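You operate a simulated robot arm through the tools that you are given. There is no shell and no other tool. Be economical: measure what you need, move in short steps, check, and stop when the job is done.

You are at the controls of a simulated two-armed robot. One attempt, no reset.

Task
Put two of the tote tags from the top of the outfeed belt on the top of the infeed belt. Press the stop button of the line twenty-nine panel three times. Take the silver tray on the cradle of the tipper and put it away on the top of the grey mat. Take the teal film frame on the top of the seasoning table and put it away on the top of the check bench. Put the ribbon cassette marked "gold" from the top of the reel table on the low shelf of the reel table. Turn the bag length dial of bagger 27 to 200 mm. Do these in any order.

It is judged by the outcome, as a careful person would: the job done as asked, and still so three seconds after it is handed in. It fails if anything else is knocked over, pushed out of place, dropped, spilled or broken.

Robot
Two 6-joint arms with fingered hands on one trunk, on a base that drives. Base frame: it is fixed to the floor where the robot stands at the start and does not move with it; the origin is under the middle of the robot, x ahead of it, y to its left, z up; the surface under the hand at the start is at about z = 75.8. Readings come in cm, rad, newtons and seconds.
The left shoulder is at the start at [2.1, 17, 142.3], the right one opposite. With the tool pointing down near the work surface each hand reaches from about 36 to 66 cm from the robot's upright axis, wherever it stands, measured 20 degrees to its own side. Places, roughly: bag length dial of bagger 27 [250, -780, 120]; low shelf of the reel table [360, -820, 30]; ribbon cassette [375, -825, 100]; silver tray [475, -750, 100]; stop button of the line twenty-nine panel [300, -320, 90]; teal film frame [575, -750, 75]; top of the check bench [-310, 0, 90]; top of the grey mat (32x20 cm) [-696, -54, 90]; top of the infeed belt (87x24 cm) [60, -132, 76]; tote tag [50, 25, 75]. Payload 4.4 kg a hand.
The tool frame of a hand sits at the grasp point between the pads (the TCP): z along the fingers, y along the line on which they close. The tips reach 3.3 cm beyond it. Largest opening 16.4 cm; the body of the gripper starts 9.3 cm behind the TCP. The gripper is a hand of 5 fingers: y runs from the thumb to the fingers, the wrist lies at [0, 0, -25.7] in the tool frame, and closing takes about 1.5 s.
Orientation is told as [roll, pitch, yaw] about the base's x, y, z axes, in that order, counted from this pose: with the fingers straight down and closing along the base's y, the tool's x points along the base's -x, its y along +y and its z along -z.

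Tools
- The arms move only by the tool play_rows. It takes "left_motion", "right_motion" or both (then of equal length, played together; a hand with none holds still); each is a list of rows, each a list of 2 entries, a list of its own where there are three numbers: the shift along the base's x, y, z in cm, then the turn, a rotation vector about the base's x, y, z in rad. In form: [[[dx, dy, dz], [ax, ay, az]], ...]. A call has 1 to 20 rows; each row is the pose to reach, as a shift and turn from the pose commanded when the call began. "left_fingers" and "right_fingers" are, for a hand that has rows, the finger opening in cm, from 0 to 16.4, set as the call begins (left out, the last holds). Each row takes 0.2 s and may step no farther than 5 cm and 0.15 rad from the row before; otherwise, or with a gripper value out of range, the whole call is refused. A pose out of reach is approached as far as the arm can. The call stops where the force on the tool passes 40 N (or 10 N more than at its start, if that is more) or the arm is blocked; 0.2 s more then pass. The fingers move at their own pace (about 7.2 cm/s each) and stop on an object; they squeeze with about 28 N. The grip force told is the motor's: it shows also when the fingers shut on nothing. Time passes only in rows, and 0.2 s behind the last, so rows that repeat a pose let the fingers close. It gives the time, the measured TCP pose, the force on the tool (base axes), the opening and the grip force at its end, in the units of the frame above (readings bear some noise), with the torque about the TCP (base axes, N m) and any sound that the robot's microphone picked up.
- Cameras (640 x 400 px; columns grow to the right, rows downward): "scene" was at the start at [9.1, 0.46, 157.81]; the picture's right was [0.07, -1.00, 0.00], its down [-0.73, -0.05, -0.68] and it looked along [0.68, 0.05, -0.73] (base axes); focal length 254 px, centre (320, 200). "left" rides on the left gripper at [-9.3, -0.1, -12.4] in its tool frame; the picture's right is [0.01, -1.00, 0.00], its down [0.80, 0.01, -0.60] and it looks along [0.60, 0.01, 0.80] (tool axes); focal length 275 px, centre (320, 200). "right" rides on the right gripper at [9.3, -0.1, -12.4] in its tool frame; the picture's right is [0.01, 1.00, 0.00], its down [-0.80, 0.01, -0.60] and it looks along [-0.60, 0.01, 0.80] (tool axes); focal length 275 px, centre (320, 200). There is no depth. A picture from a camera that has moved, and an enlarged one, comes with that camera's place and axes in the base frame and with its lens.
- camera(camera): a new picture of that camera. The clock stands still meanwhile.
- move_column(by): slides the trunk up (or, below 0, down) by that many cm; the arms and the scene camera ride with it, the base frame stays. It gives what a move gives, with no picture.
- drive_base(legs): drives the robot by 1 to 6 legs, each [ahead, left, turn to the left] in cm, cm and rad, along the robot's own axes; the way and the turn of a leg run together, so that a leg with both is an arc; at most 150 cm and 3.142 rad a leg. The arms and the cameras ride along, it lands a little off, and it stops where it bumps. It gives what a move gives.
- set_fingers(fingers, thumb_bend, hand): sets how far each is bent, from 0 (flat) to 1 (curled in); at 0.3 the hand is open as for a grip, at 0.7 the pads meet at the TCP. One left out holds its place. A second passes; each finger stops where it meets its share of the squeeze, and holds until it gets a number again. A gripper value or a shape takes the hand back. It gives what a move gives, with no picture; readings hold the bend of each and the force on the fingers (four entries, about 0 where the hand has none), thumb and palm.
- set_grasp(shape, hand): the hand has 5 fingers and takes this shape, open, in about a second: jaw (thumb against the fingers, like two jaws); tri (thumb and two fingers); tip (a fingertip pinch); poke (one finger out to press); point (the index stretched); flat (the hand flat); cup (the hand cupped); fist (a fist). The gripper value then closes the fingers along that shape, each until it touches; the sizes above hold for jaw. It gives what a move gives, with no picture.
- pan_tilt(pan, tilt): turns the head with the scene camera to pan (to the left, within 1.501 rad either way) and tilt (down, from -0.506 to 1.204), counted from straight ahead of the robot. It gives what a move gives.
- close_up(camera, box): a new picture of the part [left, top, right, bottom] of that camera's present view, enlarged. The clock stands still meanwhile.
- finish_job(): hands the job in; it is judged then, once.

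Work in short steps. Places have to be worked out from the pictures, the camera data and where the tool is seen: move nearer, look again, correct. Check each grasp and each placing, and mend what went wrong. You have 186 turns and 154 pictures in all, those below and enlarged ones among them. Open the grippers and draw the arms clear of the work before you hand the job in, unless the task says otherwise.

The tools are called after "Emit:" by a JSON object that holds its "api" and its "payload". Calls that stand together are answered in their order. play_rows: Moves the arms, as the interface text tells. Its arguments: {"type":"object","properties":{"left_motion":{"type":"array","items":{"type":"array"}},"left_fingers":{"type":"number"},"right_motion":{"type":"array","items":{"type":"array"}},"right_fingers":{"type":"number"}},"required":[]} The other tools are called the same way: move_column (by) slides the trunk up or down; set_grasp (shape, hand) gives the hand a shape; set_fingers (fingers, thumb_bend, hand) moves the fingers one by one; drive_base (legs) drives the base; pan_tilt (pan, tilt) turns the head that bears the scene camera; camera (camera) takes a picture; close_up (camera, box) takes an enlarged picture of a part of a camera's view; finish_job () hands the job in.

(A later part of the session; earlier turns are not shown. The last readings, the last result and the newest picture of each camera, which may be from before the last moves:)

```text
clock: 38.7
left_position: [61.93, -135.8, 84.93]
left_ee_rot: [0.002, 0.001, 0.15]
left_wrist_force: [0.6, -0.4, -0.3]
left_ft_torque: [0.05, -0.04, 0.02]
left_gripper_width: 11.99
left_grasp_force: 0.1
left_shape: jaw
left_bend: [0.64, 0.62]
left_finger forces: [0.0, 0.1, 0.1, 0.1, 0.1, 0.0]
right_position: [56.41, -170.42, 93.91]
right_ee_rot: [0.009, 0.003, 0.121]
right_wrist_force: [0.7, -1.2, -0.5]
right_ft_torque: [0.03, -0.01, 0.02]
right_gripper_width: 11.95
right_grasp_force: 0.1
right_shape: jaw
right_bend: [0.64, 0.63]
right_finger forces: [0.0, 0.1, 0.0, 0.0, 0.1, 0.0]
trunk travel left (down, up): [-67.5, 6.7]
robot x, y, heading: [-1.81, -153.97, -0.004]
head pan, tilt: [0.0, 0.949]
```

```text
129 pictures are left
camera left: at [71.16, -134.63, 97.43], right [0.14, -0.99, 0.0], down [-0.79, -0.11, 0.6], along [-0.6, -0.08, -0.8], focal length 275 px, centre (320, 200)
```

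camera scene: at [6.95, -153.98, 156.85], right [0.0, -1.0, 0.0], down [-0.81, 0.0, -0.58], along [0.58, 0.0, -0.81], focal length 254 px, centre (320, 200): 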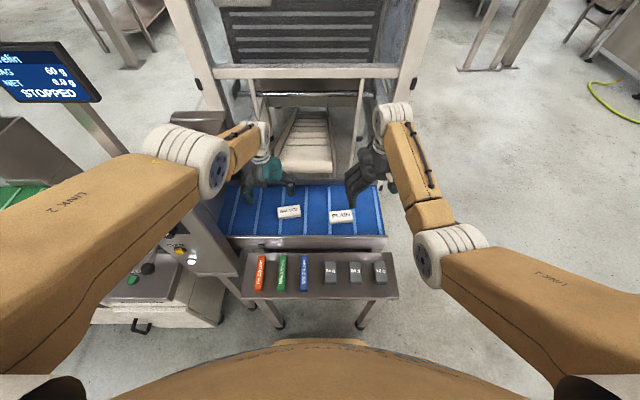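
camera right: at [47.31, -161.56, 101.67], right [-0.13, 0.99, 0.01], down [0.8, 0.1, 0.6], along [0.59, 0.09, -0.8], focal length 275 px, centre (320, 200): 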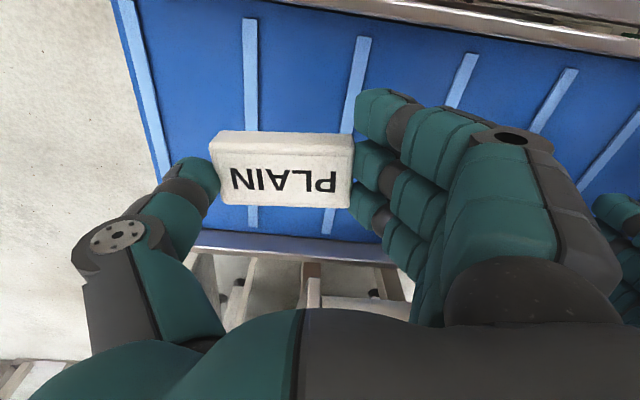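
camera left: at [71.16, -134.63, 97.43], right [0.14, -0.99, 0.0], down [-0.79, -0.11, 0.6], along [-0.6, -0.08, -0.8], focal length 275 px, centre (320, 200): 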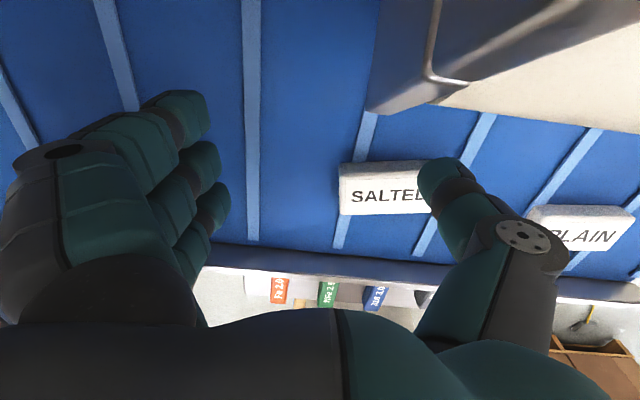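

Both tags lie on the infeed belt. I raise the trunk 6 cm to clear everything, then reverse 45 cm.

Emit:
{"api": "move_column", "payload": {"by": 6}}

Emit:
{"api": "drive_base", "payload": {"legs": [[-50, 0, 0]]}}

Emit:
{"api": "camera", "payload": {"camera": "scene"}}

```text
clock: 39.7
left_position: [62.17, -135.78, 91.23]
left_ee_rot: [0.0, 0.001, 0.15]
left_wrist_force: [0.0, -0.2, 0.4]
left_ft_torque: [0.0, -0.01, 0.0]
left_gripper_width: 12.04
left_grasp_force: 0.1
left_shape: jaw
left_bend: [0.64, 0.62]
left_finger forces: [0.0, 0.0, 0.1, 0.0, 0.0, 0.0]
right_position: [56.56, -170.32, 99.79]
right_ee_rot: [0.007, 0.003, 0.121]
right_wrist_force: [0.5, 0.0, -0.3]
right_ft_torque: [-0.02, 0.02, 0.06]
right_gripper_width: 11.97
right_grasp_force: 0.1
right_shape: jaw
right_bend: [0.64, 0.63]
right_finger forces: [0.1, 0.1, 0.0, 0.1, 0.1, 0.0]
trunk travel left (down, up): [-73.5, 0.7]
robot x, y, heading: [-1.36, -153.37, -0.0]
head pan, tilt: [0.0, 0.949]
```

```text
clock: 42.6
left_position: [11.58, -135.93, 91.42]
left_ee_rot: [0.002, -0.001, 0.145]
left_wrist_force: [-0.5, -0.8, -0.3]
left_ft_torque: [0.0, -0.02, -0.02]
left_gripper_width: 12.01
left_grasp_force: 0.0
left_shape: jaw
left_bend: [0.64, 0.62]
left_finger forces: [0.0, 0.0, 0.1, 0.1, 0.0, 0.1]
right_position: [5.73, -170.64, 99.94]
right_ee_rot: [0.006, 0.002, 0.115]
right_wrist_force: [0.2, 0.2, 0.3]
right_ft_torque: [0.01, -0.05, 0.01]
right_gripper_width: 11.97
right_grasp_force: 0.0
right_shape: jaw
right_bend: [0.64, 0.63]
right_finger forces: [0.0, 0.0, 0.0, 0.1, 0.0, 0.0]
trunk travel left (down, up): [-73.5, 0.7]
robot x, y, heading: [-51.88, -153.26, -0.014]
head pan, tilt: [0.0, 0.949]
```

```text
128 pictures are left
camera scene: at [-43.75, -153.64, 162.86], right [-0.01, -1.0, 0.0], down [-0.81, 0.01, -0.58], along [0.58, 0.0, -0.81], focal length 254 px, centre (320, 200)
```

scene: 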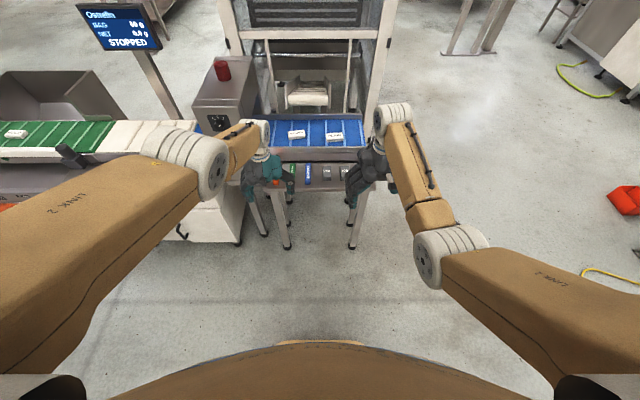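

All good. In open space I bring the left arm back near its start posture relative to the robot.

Emit:
{"api": "play_rows", "payload": {"left_motion": [[[-2, 3, 2], [0, 0, -0.05]], [[-4, 5, 5], [0, 0, -0.1]], [[-5, 6, 8], [0, 0, -0.14]], [[-6, 6, 11], [0, 0, -0.14]], [[-7, 6, 13], [0, 0, -0.14]]], "right_motion": [[[1, -1, 1], [0, 0, -0.05]], [[2, -2, 2], [0, 0, -0.1]], [[2, -3, 3], [0, 0, -0.12]], [[2, -3, 3], [0, 0, -0.12]], [[2, -3, 3], [0, 0, -0.12]]], "left_fingers": 16.4}}

Emit:
{"api": "pan_tilt", "payload": {"pan": -1.0, "tilt": 0.2}}

Emit:
{"api": "camera", "payload": {"camera": "scene"}}

```text
clock: 43.8
left_position: [15.71, -129.7, 99.6]
left_ee_rot: [0.0, 0.003, 0.003]
left_wrist_force: [0.6, 0.4, -0.2]
left_ft_torque: [0.01, 0.02, 0.01]
left_gripper_width: 16.35
left_grasp_force: 0.2
left_shape: jaw
left_bend: [0.3, 0.3]
left_finger forces: [0.1, 0.1, 0.0, 0.1, 0.0, 0.0]
left hand out of reach, approached as far as the arm can: row 1, 2, 3, 4, 5
right_position: [7.76, -173.53, 102.79]
right_ee_rot: [0.008, 0.004, -0.004]
right_wrist_force: [0.6, 0.3, -0.4]
right_ft_torque: [0.01, 0.02, -0.01]
right_gripper_width: 11.94
right_grasp_force: 0.0
right_shape: jaw
right_bend: [0.64, 0.63]
right_finger forces: [0.1, 0.0, 0.0, 0.0, 0.0, 0.0]
trunk travel left (down, up): [-73.5, 0.7]
robot x, y, heading: [-52.46, -153.72, -0.012]
head pan, tilt: [0.0, 0.949]
```

```text
clock: 45.1
left_position: [15.71, -129.76, 99.61]
left_ee_rot: [0.001, 0.002, 0.005]
left_wrist_force: [0.7, 0.2, -0.3]
left_ft_torque: [-0.01, -0.01, 0.04]
left_gripper_width: 16.4
left_grasp_force: 0.1
left_shape: jaw
left_bend: [0.3, 0.3]
left_finger forces: [0.1, 0.0, 0.0, 0.1, 0.0, 0.0]
right_position: [7.72, -173.55, 102.88]
right_ee_rot: [0.007, 0.003, -0.004]
right_wrist_force: [0.5, -0.2, 1.0]
right_ft_torque: [0.03, -0.04, -0.01]
right_gripper_width: 11.94
right_grasp_force: 0.3
right_shape: jaw
right_bend: [0.64, 0.63]
right_finger forces: [0.1, 0.0, 0.0, 0.0, 0.0, 0.0]
trunk travel left (down, up): [-73.5, 0.7]
robot x, y, heading: [-52.07, -153.49, -0.008]
head pan, tilt: [-1.0, 0.201]
```

```text
127 pictures are left
camera scene: at [-45.95, -161.46, 169.37], right [-0.84, -0.54, 0.0], down [-0.11, 0.17, -0.98], along [0.52, -0.83, -0.2], focal length 254 px, centre (320, 200)
```

scene: 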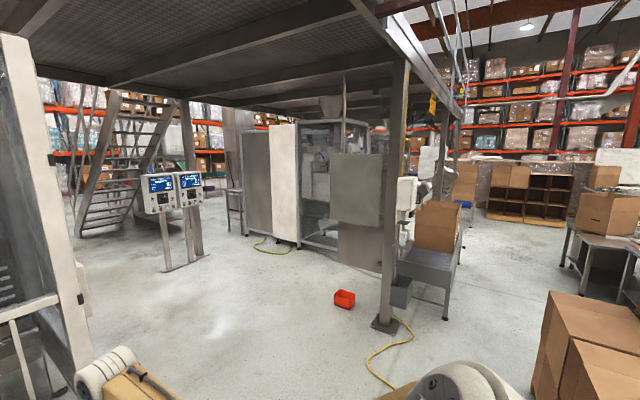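

The left arm is stuck in a stretched elbow-up posture; I'll fix it in open floor. The twin panels appear to stand near [325, −337]. I drive right 97 cm, then ahead 150 + 50 cm through the open floor.

Emit:
{"api": "drive_base", "payload": {"legs": [[-15, 0, 0], [0, -100, 0], [150, 0, 0], [50, 0, -0.4]]}}

Emit:
{"api": "pan_tilt", "payload": {"pan": 0, "tilt": 0.35}}

Emit:
{"api": "camera", "payload": {"camera": "scene"}}

```text
clock: 51.4
left_position: [1.05, -229.16, 99.6]
left_ee_rot: [0.001, 0.001, 0.004]
left_wrist_force: [0.7, -0.9, -0.2]
left_ft_torque: [-0.02, 0.01, -0.05]
left_gripper_width: 16.4
left_grasp_force: 0.0
left_shape: jaw
left_bend: [0.3, 0.3]
left_finger forces: [0.0, 0.0, 0.1, 0.0, 0.0, 0.1]
right_position: [-7.13, -272.95, 102.84]
right_ee_rot: [0.005, 0.004, -0.004]
right_wrist_force: [0.3, 0.1, -1.2]
right_ft_torque: [-0.02, 0.02, 0.02]
right_gripper_width: 11.97
right_grasp_force: 0.0
right_shape: jaw
right_bend: [0.64, 0.63]
right_finger forces: [0.0, 0.0, 0.1, 0.1, 0.0, 0.0]
trunk travel left (down, up): [-73.5, 0.7]
robot x, y, heading: [-66.7, -252.99, -0.011]
head pan, tilt: [-1.0, 0.201]
stopped in leg 2: the robot was blocked; the commanded pose is now the measured one
```

```text
clock: 52.6
left_position: [1.09, -229.11, 99.6]
left_ee_rot: [0.001, 0.004, 0.005]
left_wrist_force: [-0.4, -0.3, -0.2]
left_ft_torque: [-0.01, 0.0, 0.01]
left_gripper_width: 16.37
left_grasp_force: 0.2
left_shape: jaw
left_bend: [0.3, 0.3]
left_finger forces: [0.1, 0.0, 0.1, 0.0, 0.0, 0.0]
right_position: [-6.9, -272.92, 102.91]
right_ee_rot: [0.008, 0.004, -0.004]
right_wrist_force: [1.0, 0.3, 0.0]
right_ft_torque: [0.01, 0.02, -0.02]
right_gripper_width: 11.96
right_grasp_force: 0.0
right_shape: jaw
right_bend: [0.64, 0.63]
right_finger forces: [0.0, 0.1, 0.1, 0.0, 0.0, 0.0]
trunk travel left (down, up): [-73.5, 0.7]
robot x, y, heading: [-66.79, -252.65, -0.006]
head pan, tilt: [0.0, 0.351]
```

```text
126 pictures are left
camera scene: at [-56.29, -253.07, 167.97], right [-0.01, -1.0, 0.0], down [-0.34, 0.0, -0.94], along [0.94, -0.01, -0.34], focal length 254 px, centre (320, 200)
```

scene: 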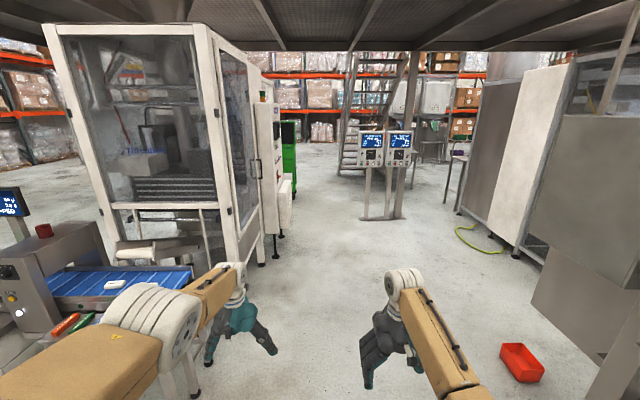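

Leg 2 ended blocked just near its end. I look to the right and down to see what's there.

Emit:
{"api": "pan_tilt", "payload": {"pan": -1.4, "tilt": 0.8}}

Emit:
{"api": "camera", "payload": {"camera": "scene"}}

```text
clock: 54.2
left_position: [1.13, -229.22, 99.49]
left_ee_rot: [0.0, 0.001, 0.005]
left_wrist_force: [0.1, -0.1, -0.2]
left_ft_torque: [-0.03, 0.0, -0.01]
left_gripper_width: 16.39
left_grasp_force: 0.1
left_shape: jaw
left_bend: [0.3, 0.3]
left_finger forces: [0.0, 0.0, 0.0, 0.1, 0.0, 0.0]
right_position: [-6.96, -272.98, 102.78]
right_ee_rot: [0.008, 0.004, -0.003]
right_wrist_force: [0.1, -0.7, -0.4]
right_ft_torque: [-0.01, -0.01, 0.05]
right_gripper_width: 11.94
right_grasp_force: 0.0
right_shape: jaw
right_bend: [0.64, 0.63]
right_finger forces: [0.0, 0.0, 0.0, 0.0, 0.0, 0.0]
trunk travel left (down, up): [-73.5, 0.7]
robot x, y, heading: [-66.82, -252.92, -0.011]
head pan, tilt: [-1.4, 0.799]
```

```text
125 pictures are left
camera scene: at [-64.27, -260.96, 164.01], right [-0.99, -0.16, 0.0], down [-0.12, 0.71, -0.7], along [0.11, -0.69, -0.72], focal length 254 px, centre (320, 200)
```

scene: 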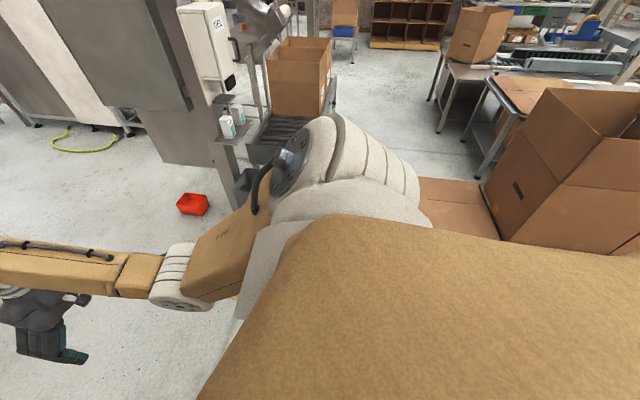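

A pallet of cartons stands close behind-right; I only brushed it. I move 4 cm left and drive ahead 200 cm in the clear aisle.

Emit:
{"api": "drive_base", "payload": {"legs": [[0, 4, 0], [150, 0, 0], [50, 0, -0.4]]}}

Emit:
{"api": "pan_tilt", "payload": {"pan": 0, "tilt": 0.35}}

Emit:
{"api": "camera", "payload": {"camera": "scene"}}

```text
clock: 64.6
left_position: [203.35, -254.84, 99.52]
left_ee_rot: [-0.001, 0.001, -0.344]
left_wrist_force: [0.1, 0.5, -0.2]
left_ft_torque: [0.04, 0.02, -0.03]
left_gripper_width: 16.38
left_grasp_force: 0.1
left_shape: jaw
left_bend: [0.3, 0.3]
left_finger forces: [0.0, 0.0, 0.0, 0.1, 0.1, 0.0]
right_position: [180.99, -293.15, 102.95]
right_ee_rot: [0.006, 0.004, -0.351]
right_wrist_force: [0.5, 0.3, 0.0]
right_ft_torque: [0.02, 0.01, 0.02]
right_gripper_width: 11.98
right_grasp_force: 0.1
right_shape: jaw
right_bend: [0.64, 0.63]
right_finger forces: [0.1, 0.0, 0.0, 0.0, 0.0, 0.0]
trunk travel left (down, up): [-73.5, 0.7]
robot x, y, heading: [131.64, -254.06, -0.352]
head pan, tilt: [-1.4, 0.799]
```

```text
clock: 66.1
left_position: [203.39, -254.76, 99.62]
left_ee_rot: [0.0, 0.001, -0.344]
left_wrist_force: [0.4, -0.1, 0.2]
left_ft_torque: [0.01, 0.01, 0.0]
left_gripper_width: 16.41
left_grasp_force: 0.1
left_shape: jaw
left_bend: [0.3, 0.3]
left_finger forces: [0.0, 0.0, 0.1, 0.0, 0.1, 0.0]
right_position: [180.98, -293.3, 102.86]
right_ee_rot: [0.008, 0.004, -0.352]
right_wrist_force: [0.1, -0.6, 0.5]
right_ft_torque: [-0.03, -0.01, 0.04]
right_gripper_width: 11.96
right_grasp_force: 0.0
right_shape: jaw
right_bend: [0.64, 0.63]
right_finger forces: [0.1, 0.0, 0.1, 0.0, 0.1, 0.1]
trunk travel left (down, up): [-73.5, 0.7]
robot x, y, heading: [132.01, -254.28, -0.354]
head pan, tilt: [0.0, 0.351]
```

```text
124 pictures are left
camera scene: at [141.36, -257.68, 167.97], right [-0.35, -0.94, 0.0], down [-0.32, 0.12, -0.94], along [0.88, -0.33, -0.34], focal length 254 px, centre (320, 200)
```

scene: 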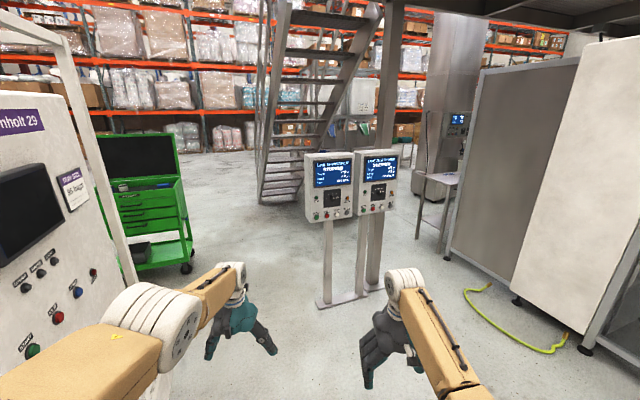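

I enlarge the twin panels to read their labels.

Emit:
{"api": "close_up", "payload": {"camera": "scene", "box": [290, 140, 410, 230]}}

Emit:
{"api": "close_up", "payload": {"camera": "scene", "box": [0, 90, 140, 370]}}

```text
4.44 times, centred on (350, 185) of scene
camera zoom: at [141.36, -257.68, 167.97], right [-0.35, -0.94, 0.0], down [-0.32, 0.12, -0.94], along [0.88, -0.33, -0.34], focal length 1130 px, centre (187, 267)
```

zoom: 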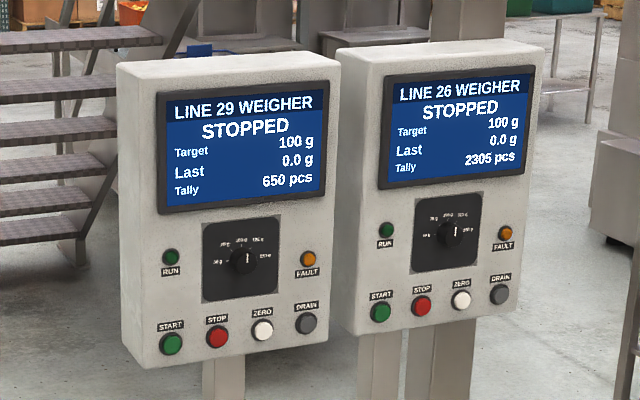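

```text
1.43 times, centred on (70, 230) of scene
camera zoom: at [141.36, -257.68, 167.97], right [-0.35, -0.94, 0.0], down [-0.32, 0.12, -0.94], along [0.88, -0.33, -0.34], focal length 363 px, centre (677, 157)
```

zoom: 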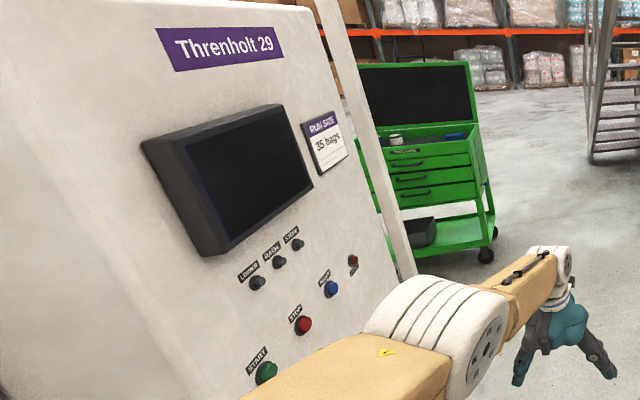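

The left panel is "LINE 29 WEIGHER" with a red STOP button – the right target. First I try to unlock the left arm: stretch it out and down in the open, then draw it back in.

Emit:
{"api": "play_rows", "payload": {"left_motion": [[[3, -1, -4], [0, 0, 0]], [[5, -2, -8], [0, 0, 0]], [[5, -2, -12], [0, 0, 0]], [[5, -2, -16], [0, 0, 0]], [[2, -1, -19], [0, 0, 0]], [[-2, 0, -20], [0, 0, 0]], [[-6, 2, -20], [0, 0, 0]], [[-10, 4, -18], [0, 0, 0]], [[-12, 5, -14], [0, 0, 0]], [[-12, 5, -10], [0, 0, 0]], [[-12, 5, -6], [0, 0, 0]], [[-12, 5, -2], [0, 0, 0]]]}}

Emit:
{"api": "camera", "payload": {"camera": "scene"}}

```text
refused: row 1 steps farther than a row can; nothing moved
```

```text
121 pictures are left
camera scene: at [141.36, -257.68, 167.97], right [-0.35, -0.94, 0.0], down [-0.32, 0.12, -0.94], along [0.88, -0.33, -0.34], focal length 254 px, centre (320, 200)
```

scene: 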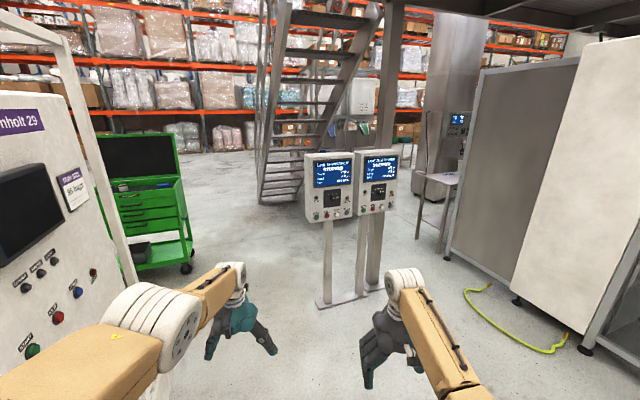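

I retry with smaller first step, without taking extra pictures until the readings come.

Emit:
{"api": "play_rows", "payload": {"left_motion": [[[2, -1, -3], [0, 0, 0]], [[4, -2, -6], [0, 0, 0]], [[5, -2, -10], [0, 0, 0]], [[5, -2, -14], [0, 0, 0]], [[2, -1, -17], [0, 0, 0]], [[-2, 0, -18], [0, 0, 0]], [[-6, 2, -18], [0, 0, 0]], [[-10, 4, -17], [0, 0, 0]], [[-12, 5, -14], [0, 0, 0]], [[-12, 5, -10], [0, 0, 0]], [[-12, 5, -6], [0, 0, 0]], [[-12, 5, -2], [0, 0, 0]]]}}

```text
clock: 68.7
left_position: [200.31, -252.55, 92.1]
left_ee_rot: [0.002, 0.007, -0.342]
left_wrist_force: [-0.3, -0.7, -0.3]
left_ft_torque: [-0.03, -0.02, 0.04]
left_gripper_width: 16.41
left_grasp_force: 0.1
left_shape: jaw
left_bend: [0.3, 0.3]
left_finger forces: [0.1, 0.0, 0.1, 0.1, 0.0, 0.0]
left hand out of reach, approached as far as the arm can: row 1, 2, 3, 4, 5, 6, 7, 8, 9, 10, 11, 12
right_position: [180.92, -293.35, 102.87]
right_ee_rot: [0.007, 0.006, -0.352]
right_wrist_force: [-1.0, 0.7, 0.0]
right_ft_torque: [-0.02, 0.0, -0.02]
right_gripper_width: 11.95
right_grasp_force: 0.2
right_shape: jaw
right_bend: [0.64, 0.63]
right_finger forces: [0.0, 0.1, 0.1, 0.0, 0.1, 0.0]
trunk travel left (down, up): [-73.5, 0.7]
robot x, y, heading: [131.42, -254.24, -0.358]
head pan, tilt: [0.0, 0.351]
```

The left elbow is bent the wrong way past straight. I try a full stretch forward, rise, then draw back.

Emit:
{"api": "play_rows", "payload": {"left_motion": [[[4.6, -1.7, 0], [0, 0, 0]], [[9.2, -3.4, 0], [0, 0, 0]], [[13.8, -5.1, 0], [0, 0, 0]], [[18.4, -6.8, 0], [0, 0, 0]], [[23, -8.5, 0], [0, 0, 0]], [[23, -8.5, 4.9], [0, 0, 0]], [[23, -8.5, 9.8], [0, 0, 0]], [[23, -8.5, 14.7], [0, 0, 0]], [[18.4, -6.8, 14.7], [0, 0, 0]], [[13.8, -5.1, 14.7], [0, 0, 0]], [[9.2, -3.4, 14.7], [0, 0, 0]], [[4.6, -1.7, 14.7], [0, 0, 0]], [[0, 0, 14.7], [0, 0, 0]], [[-4.6, 1.7, 14.7], [0, 0, 0]], [[-9, 3, 14.7], [0, 0, 0]]]}}

Emit:
{"api": "camera", "payload": {"camera": "scene"}}

```text
clock: 71.9
left_position: [191.9, -249.74, 106.36]
left_ee_rot: [-0.001, 0.001, -0.342]
left_wrist_force: [0.1, 0.2, -0.7]
left_ft_torque: [-0.06, -0.04, 0.01]
left_gripper_width: 16.4
left_grasp_force: 0.0
left_shape: jaw
left_bend: [0.3, 0.3]
left_finger forces: [0.0, 0.0, 0.0, 0.0, 0.0, 0.0]
left hand out of reach, approached as far as the arm can: row 1, 2, 3, 4, 5, 6, 7, 8, 9, 10, 11, 15
right_position: [180.95, -293.13, 102.91]
right_ee_rot: [0.006, 0.002, -0.354]
right_wrist_force: [0.0, -0.3, 0.0]
right_ft_torque: [0.01, -0.05, -0.01]
right_gripper_width: 11.95
right_grasp_force: 0.0
right_shape: jaw
right_bend: [0.64, 0.63]
right_finger forces: [0.1, 0.0, 0.0, 0.0, 0.1, 0.0]
trunk travel left (down, up): [-73.5, 0.7]
robot x, y, heading: [131.62, -254.01, -0.352]
head pan, tilt: [0.0, 0.351]
```

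```text
120 pictures are left
camera scene: at [141.24, -257.55, 167.98], right [-0.35, -0.94, 0.0], down [-0.32, 0.12, -0.94], along [0.88, -0.33, -0.34], focal length 254 px, centre (320, 200)
```

scene: 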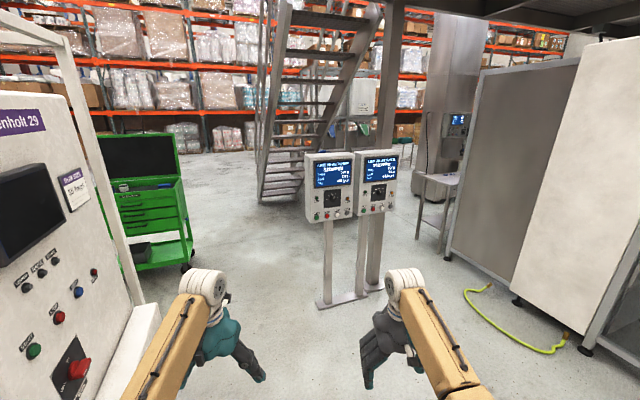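

The left arm is back in its normal posture. The panels face −x at about x=310; STOP of LINE 29 is around [309, −326, 89]. I square up to it at about (212, −305), lower the trunk, and shape the right hand to poke.

Emit:
{"api": "drive_base", "payload": {"legs": [[0, 0, 0.352], [81, 0, 0], [0, -51, 0]]}}

Emit:
{"api": "move_column", "payload": {"by": -22}}

Emit:
{"api": "set_grasp", "payload": {"hand": "right", "shape": "poke"}}

Emit:
{"api": "camera", "payload": {"camera": "scene"}}

```text
clock: 79.8
left_position: [265.56, -279.61, 106.31]
left_ee_rot: [-0.001, 0.0, 0.017]
left_wrist_force: [0.3, 0.2, 0.2]
left_ft_torque: [0.03, 0.01, 0.01]
left_gripper_width: 16.41
left_grasp_force: 0.1
left_shape: jaw
left_bend: [0.3, 0.3]
left_finger forces: [0.0, 0.0, 0.1, 0.0, 0.0, 0.1]
right_position: [270.43, -324.22, 102.86]
right_ee_rot: [0.007, 0.003, 0.008]
right_wrist_force: [0.1, -0.8, -0.4]
right_ft_torque: [0.03, 0.02, -0.01]
right_gripper_width: 11.98
right_grasp_force: 0.1
right_shape: jaw
right_bend: [0.64, 0.63]
right_finger forces: [0.0, 0.0, 0.0, 0.0, 0.0, 0.0]
trunk travel left (down, up): [-73.5, 0.7]
robot x, y, heading: [210.45, -304.87, 0.003]
head pan, tilt: [0.0, 0.351]
```

```text
clock: 82.1
left_position: [265.39, -279.5, 83.76]
left_ee_rot: [-0.004, 0.004, 0.017]
left_wrist_force: [-0.5, 0.3, -0.7]
left_ft_torque: [0.0, -0.02, -0.02]
left_gripper_width: 16.4
left_grasp_force: 0.0
left_shape: jaw
left_bend: [0.3, 0.3]
left_finger forces: [0.0, 0.0, 0.0, 0.1, 0.0, 0.0]
right_position: [270.46, -324.11, 80.98]
right_ee_rot: [0.006, 0.004, 0.011]
right_wrist_force: [-0.4, 0.1, 0.3]
right_ft_torque: [-0.01, -0.01, 0.0]
right_gripper_width: 11.97
right_grasp_force: 0.1
right_shape: jaw
right_bend: [0.64, 0.63]
right_finger forces: [0.1, 0.0, 0.1, 0.1, 0.0, 0.1]
trunk travel left (down, up): [-51.5, 22.7]
robot x, y, heading: [210.83, -304.5, 0.008]
head pan, tilt: [0.0, 0.351]
```

```text
clock: 83.0
left_position: [265.46, -279.55, 83.81]
left_ee_rot: [-0.001, 0.003, 0.015]
left_wrist_force: [-0.5, -0.1, 0.0]
left_ft_torque: [0.0, -0.01, 0.06]
left_gripper_width: 16.42
left_grasp_force: 0.1
left_shape: jaw
left_bend: [0.3, 0.3]
left_finger forces: [0.0, 0.0, 0.0, 0.0, 0.0, 0.0]
right_position: [270.57, -324.02, 80.82]
right_ee_rot: [0.006, 0.004, 0.009]
right_wrist_force: [-0.2, -0.1, 0.4]
right_ft_torque: [-0.01, 0.01, -0.04]
right_gripper_width: 0.02
right_grasp_force: 0.1
right_shape: poke
right_bend: [1.0, 0.62]
right_finger forces: [0.0, 0.1, 0.0, 0.0, 0.0, 0.0]
trunk travel left (down, up): [-51.5, 22.7]
robot x, y, heading: [210.29, -304.98, 0.009]
head pan, tilt: [0.0, 0.351]
```

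```text
119 pictures are left
camera scene: at [221.46, -304.79, 145.96], right [0.01, -1.0, 0.0], down [-0.34, 0.0, -0.94], along [0.94, 0.01, -0.34], focal length 254 px, centre (320, 200)
```

scene: 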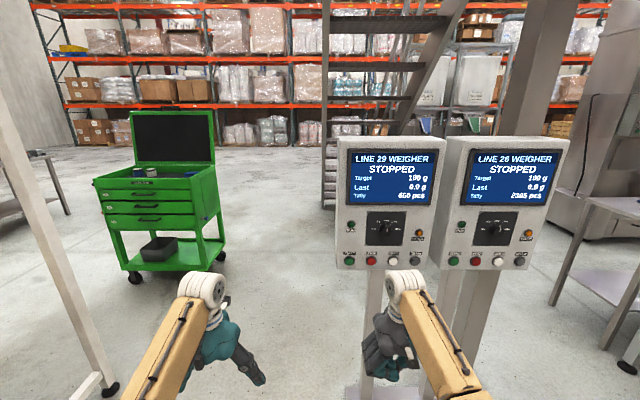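

STOP triangulates to about [305.4, −324, 91]. I pitch the right hand up to horizontal while rising, keeping the tip well short of the panel.

Emit:
{"api": "play_rows", "payload": {"right_motion": [[[0, 0, 1], [0, -0.14, 0]], [[0, 0, 2], [0, -0.28, 0]], [[0, 0, 3], [0, -0.42, 0]], [[1, 0, 4], [0, -0.56, 0]], [[2, 0, 5], [0, -0.7, 0]], [[3, 0, 6], [0, -0.84, 0]], [[4, 0, 7], [0, -0.98, 0]], [[5, 0, 8], [0, -1.12, 0]], [[6, 0, 9], [0, -1.26, 0]], [[7, 0, 10], [0, -1.4, 0]], [[8, 0, 10], [0, -1.54, 0]]]}}

Emit:
{"api": "camera", "payload": {"camera": "right"}}

Emit:
{"api": "camera", "payload": {"camera": "scene"}}

```text
clock: 85.4
left_position: [265.42, -279.46, 83.74]
left_ee_rot: [-0.002, 0.006, 0.017]
left_wrist_force: [-0.4, -0.4, 0.0]
left_ft_torque: [0.0, 0.01, 0.0]
left_gripper_width: 16.4
left_grasp_force: 0.1
left_shape: jaw
left_bend: [0.3, 0.3]
left_finger forces: [0.1, 0.0, 0.0, 0.1, 0.0, 0.0]
right_position: [278.53, -324.18, 90.91]
right_ee_rot: [-0.213, -1.538, 0.221]
right_wrist_force: [0.0, 0.0, 0.4]
right_ft_torque: [0.03, -0.02, 0.03]
right_gripper_width: 0.0
right_grasp_force: 0.1
right_shape: poke
right_bend: [1.0, 0.62]
right_finger forces: [0.0, 0.0, 0.0, 0.1, 0.1, 0.1]
trunk travel left (down, up): [-51.5, 22.7]
robot x, y, heading: [210.48, -304.95, 0.002]
head pan, tilt: [0.0, 0.351]
```

```text
118 pictures are left
camera right: at [266.01, -324.37, 82.05], right [-0.01, 1.0, -0.02], down [-0.57, 0.01, 0.82], along [0.82, 0.02, 0.57], focal length 275 px, centre (320, 200)
```

right: 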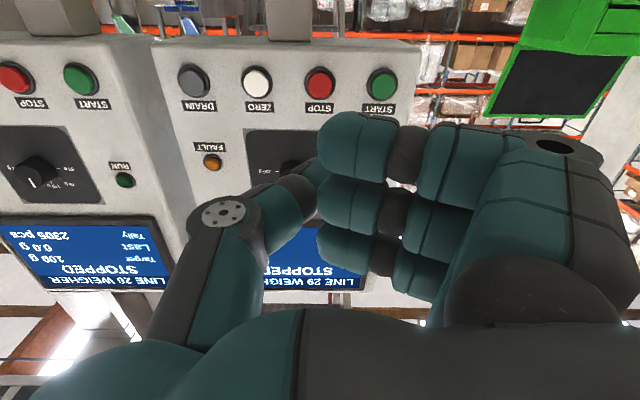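

```text
117 pictures are left
camera scene: at [221.51, -304.8, 145.95], right [0.01, -1.0, 0.0], down [-0.34, 0.0, -0.94], along [0.94, 0.01, -0.34], focal length 254 px, centre (320, 200)
```

scene: 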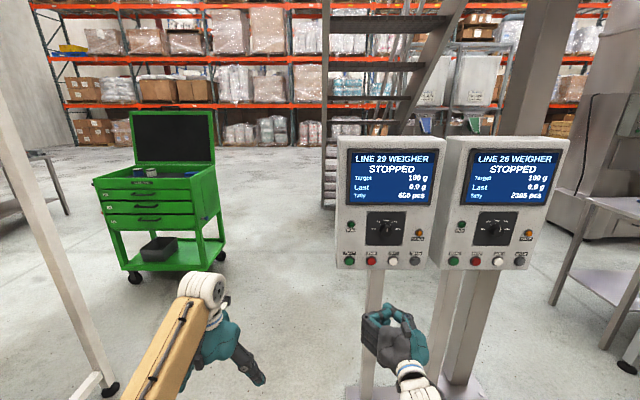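

I zoom in to see which finger is extended.

Emit:
{"api": "close_up", "payload": {"camera": "scene", "box": [330, 240, 470, 400]}}

```text
2.50 times, centred on (400, 320) of scene
camera zoom: at [221.51, -304.8, 145.95], right [0.01, -1.0, 0.0], down [-0.34, 0.0, -0.94], along [0.94, 0.01, -0.34], focal length 635 px, centre (120, -100)
```

zoom: 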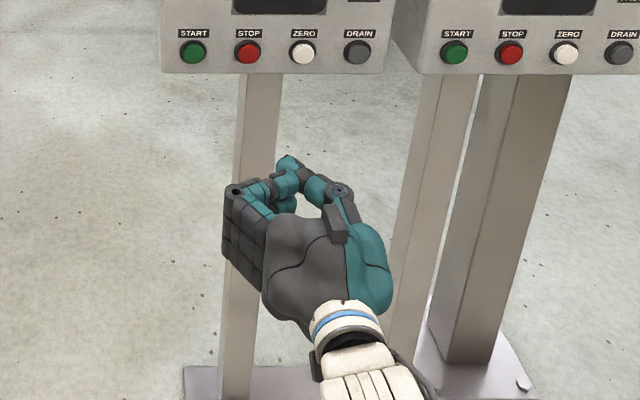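

The poke shape shows a pinched tip; the "point" shape may give a clearer stretched index. I try it and look.

Emit:
{"api": "set_grasp", "payload": {"hand": "right", "shape": "point"}}

Emit:
{"api": "camera", "payload": {"camera": "right"}}

Emit:
{"api": "close_up", "payload": {"camera": "scene", "box": [330, 240, 470, 400]}}

```text
clock: 86.3
left_position: [265.38, -279.64, 83.72]
left_ee_rot: [-0.003, 0.004, 0.017]
left_wrist_force: [-0.1, 0.7, -0.5]
left_ft_torque: [0.0, -0.01, 0.04]
left_gripper_width: 16.41
left_grasp_force: 0.0
left_shape: jaw
left_bend: [0.3, 0.3]
left_finger forces: [0.0, 0.1, 0.0, 0.0, 0.1, 0.1]
right_position: [278.52, -324.08, 90.93]
right_ee_rot: [-0.224, -1.536, 0.228]
right_wrist_force: [0.5, -0.6, -0.9]
right_ft_torque: [0.03, -0.02, -0.01]
right_gripper_width: 15.64
right_grasp_force: 0.0
right_shape: point
right_bend: [0.77, 0.42]
right_finger forces: [0.1, 0.0, 0.1, 0.0, 0.0, 0.1]
trunk travel left (down, up): [-51.5, 22.7]
robot x, y, heading: [210.72, -304.69, 0.003]
head pan, tilt: [0.0, 0.351]
```

```text
115 pictures are left
camera right: at [265.94, -324.4, 82.07], right [-0.01, 1.0, -0.02], down [-0.57, 0.01, 0.82], along [0.82, 0.02, 0.57], focal length 275 px, centre (320, 200)
```

right: 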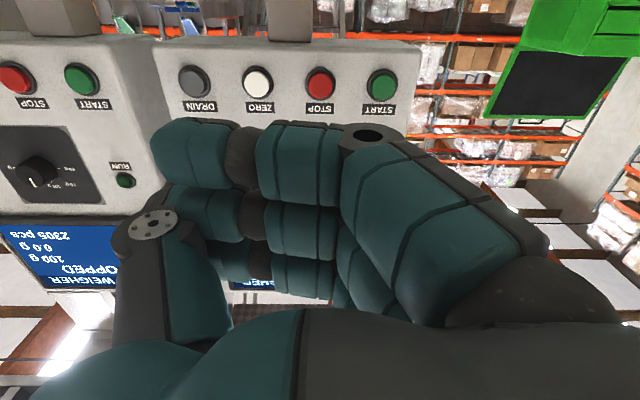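

```text
2.50 times, centred on (400, 320) of scene
camera zoom: at [221.45, -304.79, 145.96], right [0.01, -1.0, 0.0], down [-0.34, 0.0, -0.94], along [0.94, 0.01, -0.34], focal length 635 px, centre (120, -100)
```

zoom: 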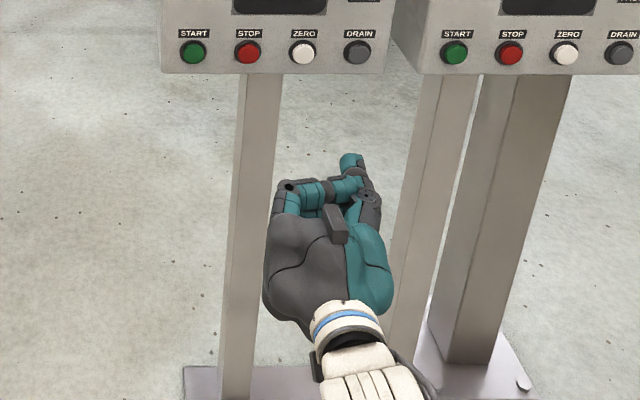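

Projection shows the poke tip lies right at TCP+3.3 cm on the axis, so poke is usable. I go back to poke and advance to about 3 cm short of STOP at [305.4, −323.8, 90.6].

Emit:
{"api": "set_grasp", "payload": {"hand": "right", "shape": "poke"}}

Emit:
{"api": "play_rows", "payload": {"right_motion": [[[4.5, 0.1, -0.1], [0, 0, 0]], [[9, 0.2, -0.2], [0, 0, 0]], [[13, 0.3, -0.3], [0, 0, 0]], [[17, 0.3, -0.3], [0, 0, 0]], [[20, 0.3, -0.3], [0, 0, 0]]]}}

Emit:
{"api": "camera", "payload": {"camera": "right"}}

Emit:
{"api": "close_up", "payload": {"camera": "scene", "box": [320, 220, 440, 300]}}

```text
clock: 87.2
left_position: [265.4, -279.52, 83.72]
left_ee_rot: [-0.001, 0.004, 0.018]
left_wrist_force: [0.3, 0.0, -0.1]
left_ft_torque: [0.02, 0.0, 0.04]
left_gripper_width: 16.41
left_grasp_force: 0.1
left_shape: jaw
left_bend: [0.3, 0.3]
left_finger forces: [0.1, 0.0, 0.1, 0.0, 0.0, 0.0]
right_position: [278.52, -324.09, 91.0]
right_ee_rot: [-0.217, -1.534, 0.224]
right_wrist_force: [-0.1, 0.1, -0.2]
right_ft_torque: [-0.03, 0.03, -0.02]
right_gripper_width: 0.02
right_grasp_force: 0.1
right_shape: poke
right_bend: [1.0, 0.62]
right_finger forces: [0.0, 0.0, 0.0, 0.1, 0.0, 0.0]
trunk travel left (down, up): [-51.5, 22.7]
robot x, y, heading: [210.34, -304.7, 0.002]
head pan, tilt: [0.0, 0.351]
```

```text
clock: 88.4
left_position: [265.49, -279.4, 83.69]
left_ee_rot: [-0.002, 0.005, 0.018]
left_wrist_force: [-0.7, 1.9, -0.6]
left_ft_torque: [-0.09, 0.01, -0.02]
left_gripper_width: 16.41
left_grasp_force: 0.0
left_shape: jaw
left_bend: [0.3, 0.3]
left_finger forces: [0.0, 0.0, 0.0, 0.0, 0.1, 0.1]
right_position: [298.11, -323.84, 89.51]
right_ee_rot: [-0.214, -1.525, 0.218]
right_wrist_force: [-4.8, -0.5, -10.0]
right_ft_torque: [-0.07, -0.91, 0.12]
right_gripper_width: 0.0
right_grasp_force: 0.1
right_shape: poke
right_bend: [1.0, 0.62]
right_finger forces: [0.0, 0.1, 0.1, 0.0, 0.0, 0.0]
trunk travel left (down, up): [-51.5, 22.7]
robot x, y, heading: [210.67, -304.79, 0.005]
head pan, tilt: [0.0, 0.351]
```

```text
113 pictures are left
camera right: at [285.41, -324.18, 80.93], right [-0.01, 1.0, -0.02], down [-0.56, 0.01, 0.83], along [0.83, 0.02, 0.56], focal length 275 px, centre (320, 200)
```

right: 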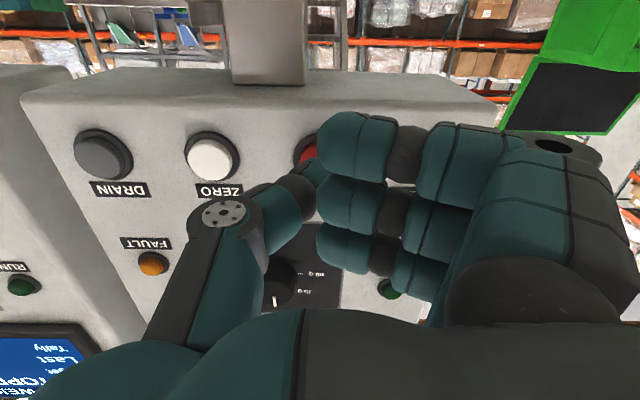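

```text
5.00 times, centred on (380, 260) of scene
camera zoom: at [221.5, -304.59, 145.94], right [0.01, -1.0, 0.0], down [-0.34, 0.0, -0.94], along [0.94, 0.01, -0.34], focal length 1271 px, centre (20, -100)
```

zoom: 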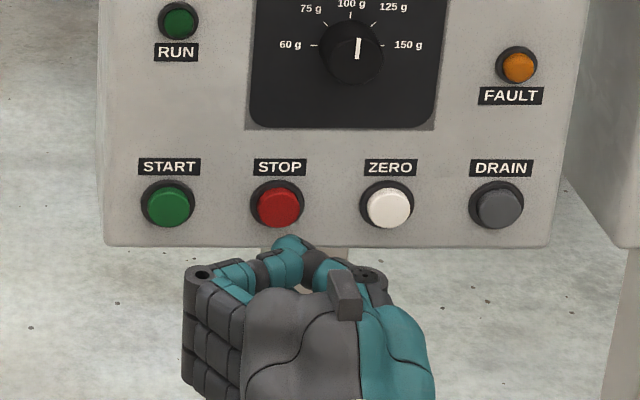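

The readings show the arm near full stretch rather than on the button (cameras agree on the button at about [306.3, −323.8, 90.1]). I retract 9 cm and drive the base 9 cm closer for better reach.

Emit:
{"api": "play_rows", "payload": {"right_motion": [[[-4.5, 0, 0], [0, 0, 0]], [[-9, 0, 0], [0, 0, 0]], [[-12, 0, 0], [0, 0, 0]]]}}

Emit:
{"api": "drive_base", "payload": {"legs": [[9, 0, 0]]}}

Emit:
{"api": "camera", "payload": {"camera": "right"}}

Emit:
{"api": "close_up", "payload": {"camera": "scene", "box": [320, 220, 440, 300]}}

```text
clock: 89.2
left_position: [265.45, -279.51, 83.77]
left_ee_rot: [-0.001, 0.004, 0.018]
left_wrist_force: [0.8, 0.3, -0.4]
left_ft_torque: [-0.01, 0.03, 0.02]
left_gripper_width: 16.39
left_grasp_force: 0.2
left_shape: jaw
left_bend: [0.3, 0.3]
left_finger forces: [0.1, 0.0, 0.0, 0.0, 0.1, 0.0]
right_position: [286.25, -323.68, 90.45]
right_ee_rot: [-0.237, -1.537, 0.241]
right_wrist_force: [-0.7, -0.2, 0.6]
right_ft_torque: [-0.05, 0.01, -0.03]
right_gripper_width: 0.0
right_grasp_force: 0.0
right_shape: poke
right_bend: [1.0, 0.62]
right_finger forces: [0.0, 0.0, 0.1, 0.1, 0.1, 0.0]
trunk travel left (down, up): [-51.5, 22.7]
robot x, y, heading: [210.43, -305.16, 0.005]
head pan, tilt: [0.0, 0.351]
```

```text
clock: 90.3
left_position: [274.52, -279.51, 83.67]
left_ee_rot: [-0.001, 0.005, 0.015]
left_wrist_force: [1.5, 0.6, -0.9]
left_ft_torque: [-0.03, 0.07, -0.03]
left_gripper_width: 16.39
left_grasp_force: 0.0
left_shape: jaw
left_bend: [0.3, 0.3]
left_finger forces: [0.1, 0.0, 0.1, 0.0, 0.0, 0.0]
right_position: [295.38, -323.7, 90.35]
right_ee_rot: [-0.214, -1.535, 0.221]
right_wrist_force: [0.5, -1.1, -0.9]
right_ft_torque: [0.0, -0.06, -0.01]
right_gripper_width: 0.0
right_grasp_force: 0.1
right_shape: poke
right_bend: [1.0, 0.62]
right_finger forces: [0.0, 0.0, 0.0, 0.0, 0.0, 0.0]
trunk travel left (down, up): [-51.5, 22.7]
robot x, y, heading: [219.45, -304.74, 0.005]
head pan, tilt: [0.0, 0.351]
```

```text
111 pictures are left
camera right: at [282.78, -324.03, 81.54], right [-0.01, 1.0, -0.02], down [-0.57, 0.01, 0.82], along [0.82, 0.02, 0.57], focal length 275 px, centre (320, 200)
```

right: 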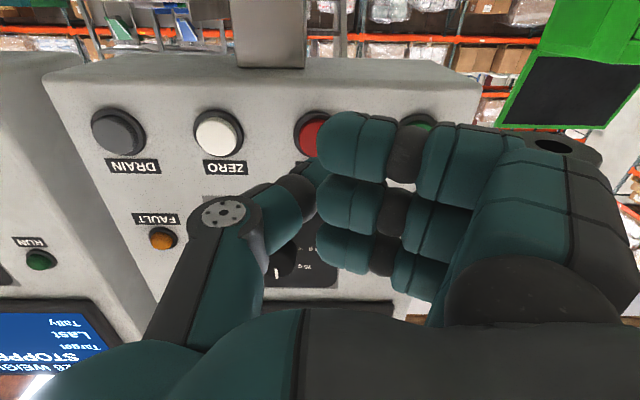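

```text
5.00 times, centred on (380, 260) of scene
camera zoom: at [230.65, -304.74, 145.94], right [0.01, -1.0, 0.0], down [-0.35, 0.0, -0.94], along [0.94, 0.01, -0.35], focal length 1271 px, centre (20, -100)
```

zoom: 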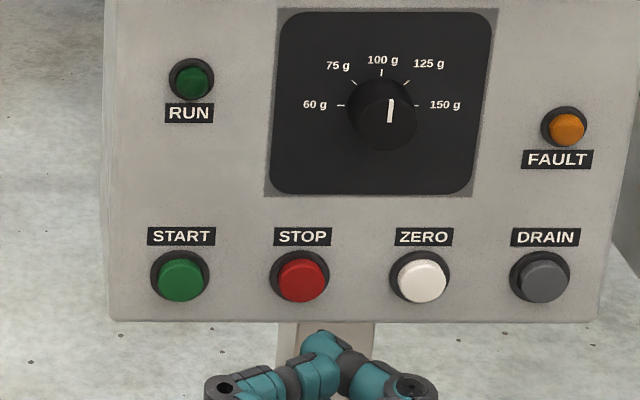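

STOP triangulates to [305.3, −323.9, 90.2]; tip is now at x≈298.7. I advance gently until contact and read force and sound.

Emit:
{"api": "play_rows", "payload": {"right_motion": [[[3, -0.2, 0], [0, 0, 0]], [[4.5, -0.2, 0], [0, 0, 0]], [[5.5, -0.2, 0], [0, 0, 0]], [[6.2, -0.2, 0], [0, 0, 0]]]}}

Emit:
{"api": "close_up", "payload": {"camera": "scene", "box": [320, 220, 440, 300]}}

```text
clock: 91.3
left_position: [274.24, -279.46, 83.87]
left_ee_rot: [-0.001, 0.004, 0.015]
left_wrist_force: [0.2, 0.0, -0.6]
left_ft_torque: [-0.01, 0.02, 0.01]
left_gripper_width: 16.37
left_grasp_force: 0.0
left_shape: jaw
left_bend: [0.3, 0.3]
left_finger forces: [0.1, 0.0, 0.0, 0.0, 0.0, 0.1]
right_position: [301.27, -324.04, 90.44]
right_ee_rot: [-0.185, -1.536, 0.191]
right_wrist_force: [-14.1, -1.4, 0.6]
right_ft_torque: [-0.05, -0.12, -0.03]
right_gripper_width: 0.0
right_grasp_force: 0.0
right_shape: poke
right_bend: [1.0, 0.62]
right_finger forces: [0.1, 0.0, 0.0, 0.0, 14.6, 0.1]
trunk travel left (down, up): [-51.5, 22.7]
robot x, y, heading: [219.22, -304.77, 0.003]
head pan, tilt: [0.0, 0.351]
heard: click
```

```text
5.00 times, centred on (380, 260) of scene
camera zoom: at [230.23, -304.77, 145.97], right [0.01, -1.0, 0.0], down [-0.34, 0.0, -0.94], along [0.94, 0.0, -0.34], focal length 1271 px, centre (20, -100)
```

zoom: 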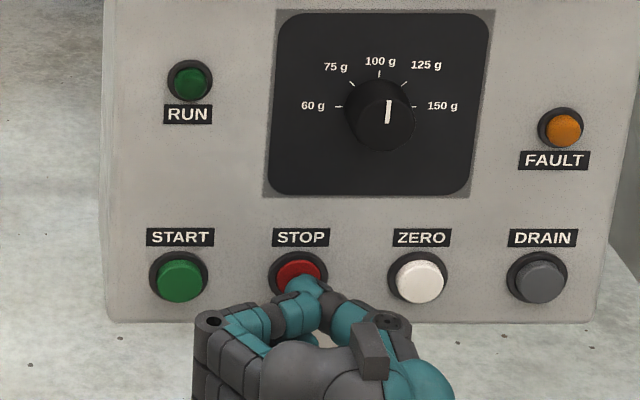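

A click: one press. I retract 3 cm and press again.

Emit:
{"api": "play_rows", "payload": {"right_motion": [[[-2, 0, 0], [0, 0, 0]], [[-3, 0, 0], [0, 0, 0]], [[-3, 0, 0], [0, 0, 0]]]}}

Emit:
{"api": "play_rows", "payload": {"right_motion": [[[1.3, 0, 0], [0, 0, 0]], [[2.3, 0, 0], [0, 0, 0]], [[3, 0, 0], [0, 0, 0]]]}}

Emit:
{"api": "play_rows", "payload": {"right_motion": [[[-2, 0, 0], [0, 0, 0]], [[-3, 0, 0], [0, 0, 0]], [[-3, 0, 0], [0, 0, 0]]]}}

```text
clock: 92.1
left_position: [274.47, -279.52, 83.67]
left_ee_rot: [-0.002, 0.006, 0.015]
left_wrist_force: [0.4, -0.4, -0.6]
left_ft_torque: [0.01, 0.0, -0.03]
left_gripper_width: 16.42
left_grasp_force: 0.1
left_shape: jaw
left_bend: [0.3, 0.3]
left_finger forces: [0.1, 0.1, 0.1, 0.0, 0.1, 0.0]
right_position: [298.35, -323.77, 90.49]
right_ee_rot: [-0.231, -1.535, 0.235]
right_wrist_force: [-1.0, -0.3, -0.6]
right_ft_torque: [0.01, -0.02, -0.02]
right_gripper_width: 0.0
right_grasp_force: 0.1
right_shape: poke
right_bend: [1.0, 0.62]
right_finger forces: [0.0, 0.1, 0.0, 0.0, 0.0, 0.1]
trunk travel left (down, up): [-51.5, 22.7]
robot x, y, heading: [219.23, -304.28, 0.007]
head pan, tilt: [0.0, 0.351]
```

```text
clock: 92.9
left_position: [274.31, -279.54, 83.93]
left_ee_rot: [-0.003, 0.002, 0.015]
left_wrist_force: [-0.4, 0.0, -0.4]
left_ft_torque: [-0.01, 0.0, 0.03]
left_gripper_width: 16.41
left_grasp_force: 0.0
left_shape: jaw
left_bend: [0.3, 0.3]
left_finger forces: [0.1, 0.0, 0.1, 0.0, 0.0, 0.0]
right_position: [301.25, -323.97, 90.46]
right_ee_rot: [-0.191, -1.537, 0.197]
right_wrist_force: [-11.7, -0.9, 0.5]
right_ft_torque: [0.01, -0.08, -0.01]
right_gripper_width: 0.02
right_grasp_force: 0.1
right_shape: poke
right_bend: [1.0, 0.62]
right_finger forces: [0.0, 0.1, 0.1, 0.1, 11.8, 0.0]
trunk travel left (down, up): [-51.5, 22.7]
robot x, y, heading: [219.62, -304.98, 0.002]
head pan, tilt: [0.0, 0.351]
heard: click
```

```text
clock: 93.7
left_position: [274.46, -279.47, 83.75]
left_ee_rot: [0.0, 0.004, 0.015]
left_wrist_force: [-0.1, 0.2, 0.7]
left_ft_torque: [-0.02, 0.01, 0.02]
left_gripper_width: 16.39
left_grasp_force: 0.1
left_shape: jaw
left_bend: [0.3, 0.3]
left_finger forces: [0.0, 0.0, 0.1, 0.0, 0.0, 0.1]
right_position: [298.42, -323.9, 90.67]
right_ee_rot: [-0.228, -1.535, 0.235]
right_wrist_force: [0.2, -0.3, -0.3]
right_ft_torque: [0.03, -0.03, -0.01]
right_gripper_width: 0.0
right_grasp_force: 0.0
right_shape: poke
right_bend: [1.0, 0.62]
right_finger forces: [0.0, 0.0, 0.1, 0.1, 0.1, 0.0]
trunk travel left (down, up): [-51.5, 22.7]
robot x, y, heading: [219.53, -304.54, 0.006]
head pan, tilt: [0.0, 0.351]
```

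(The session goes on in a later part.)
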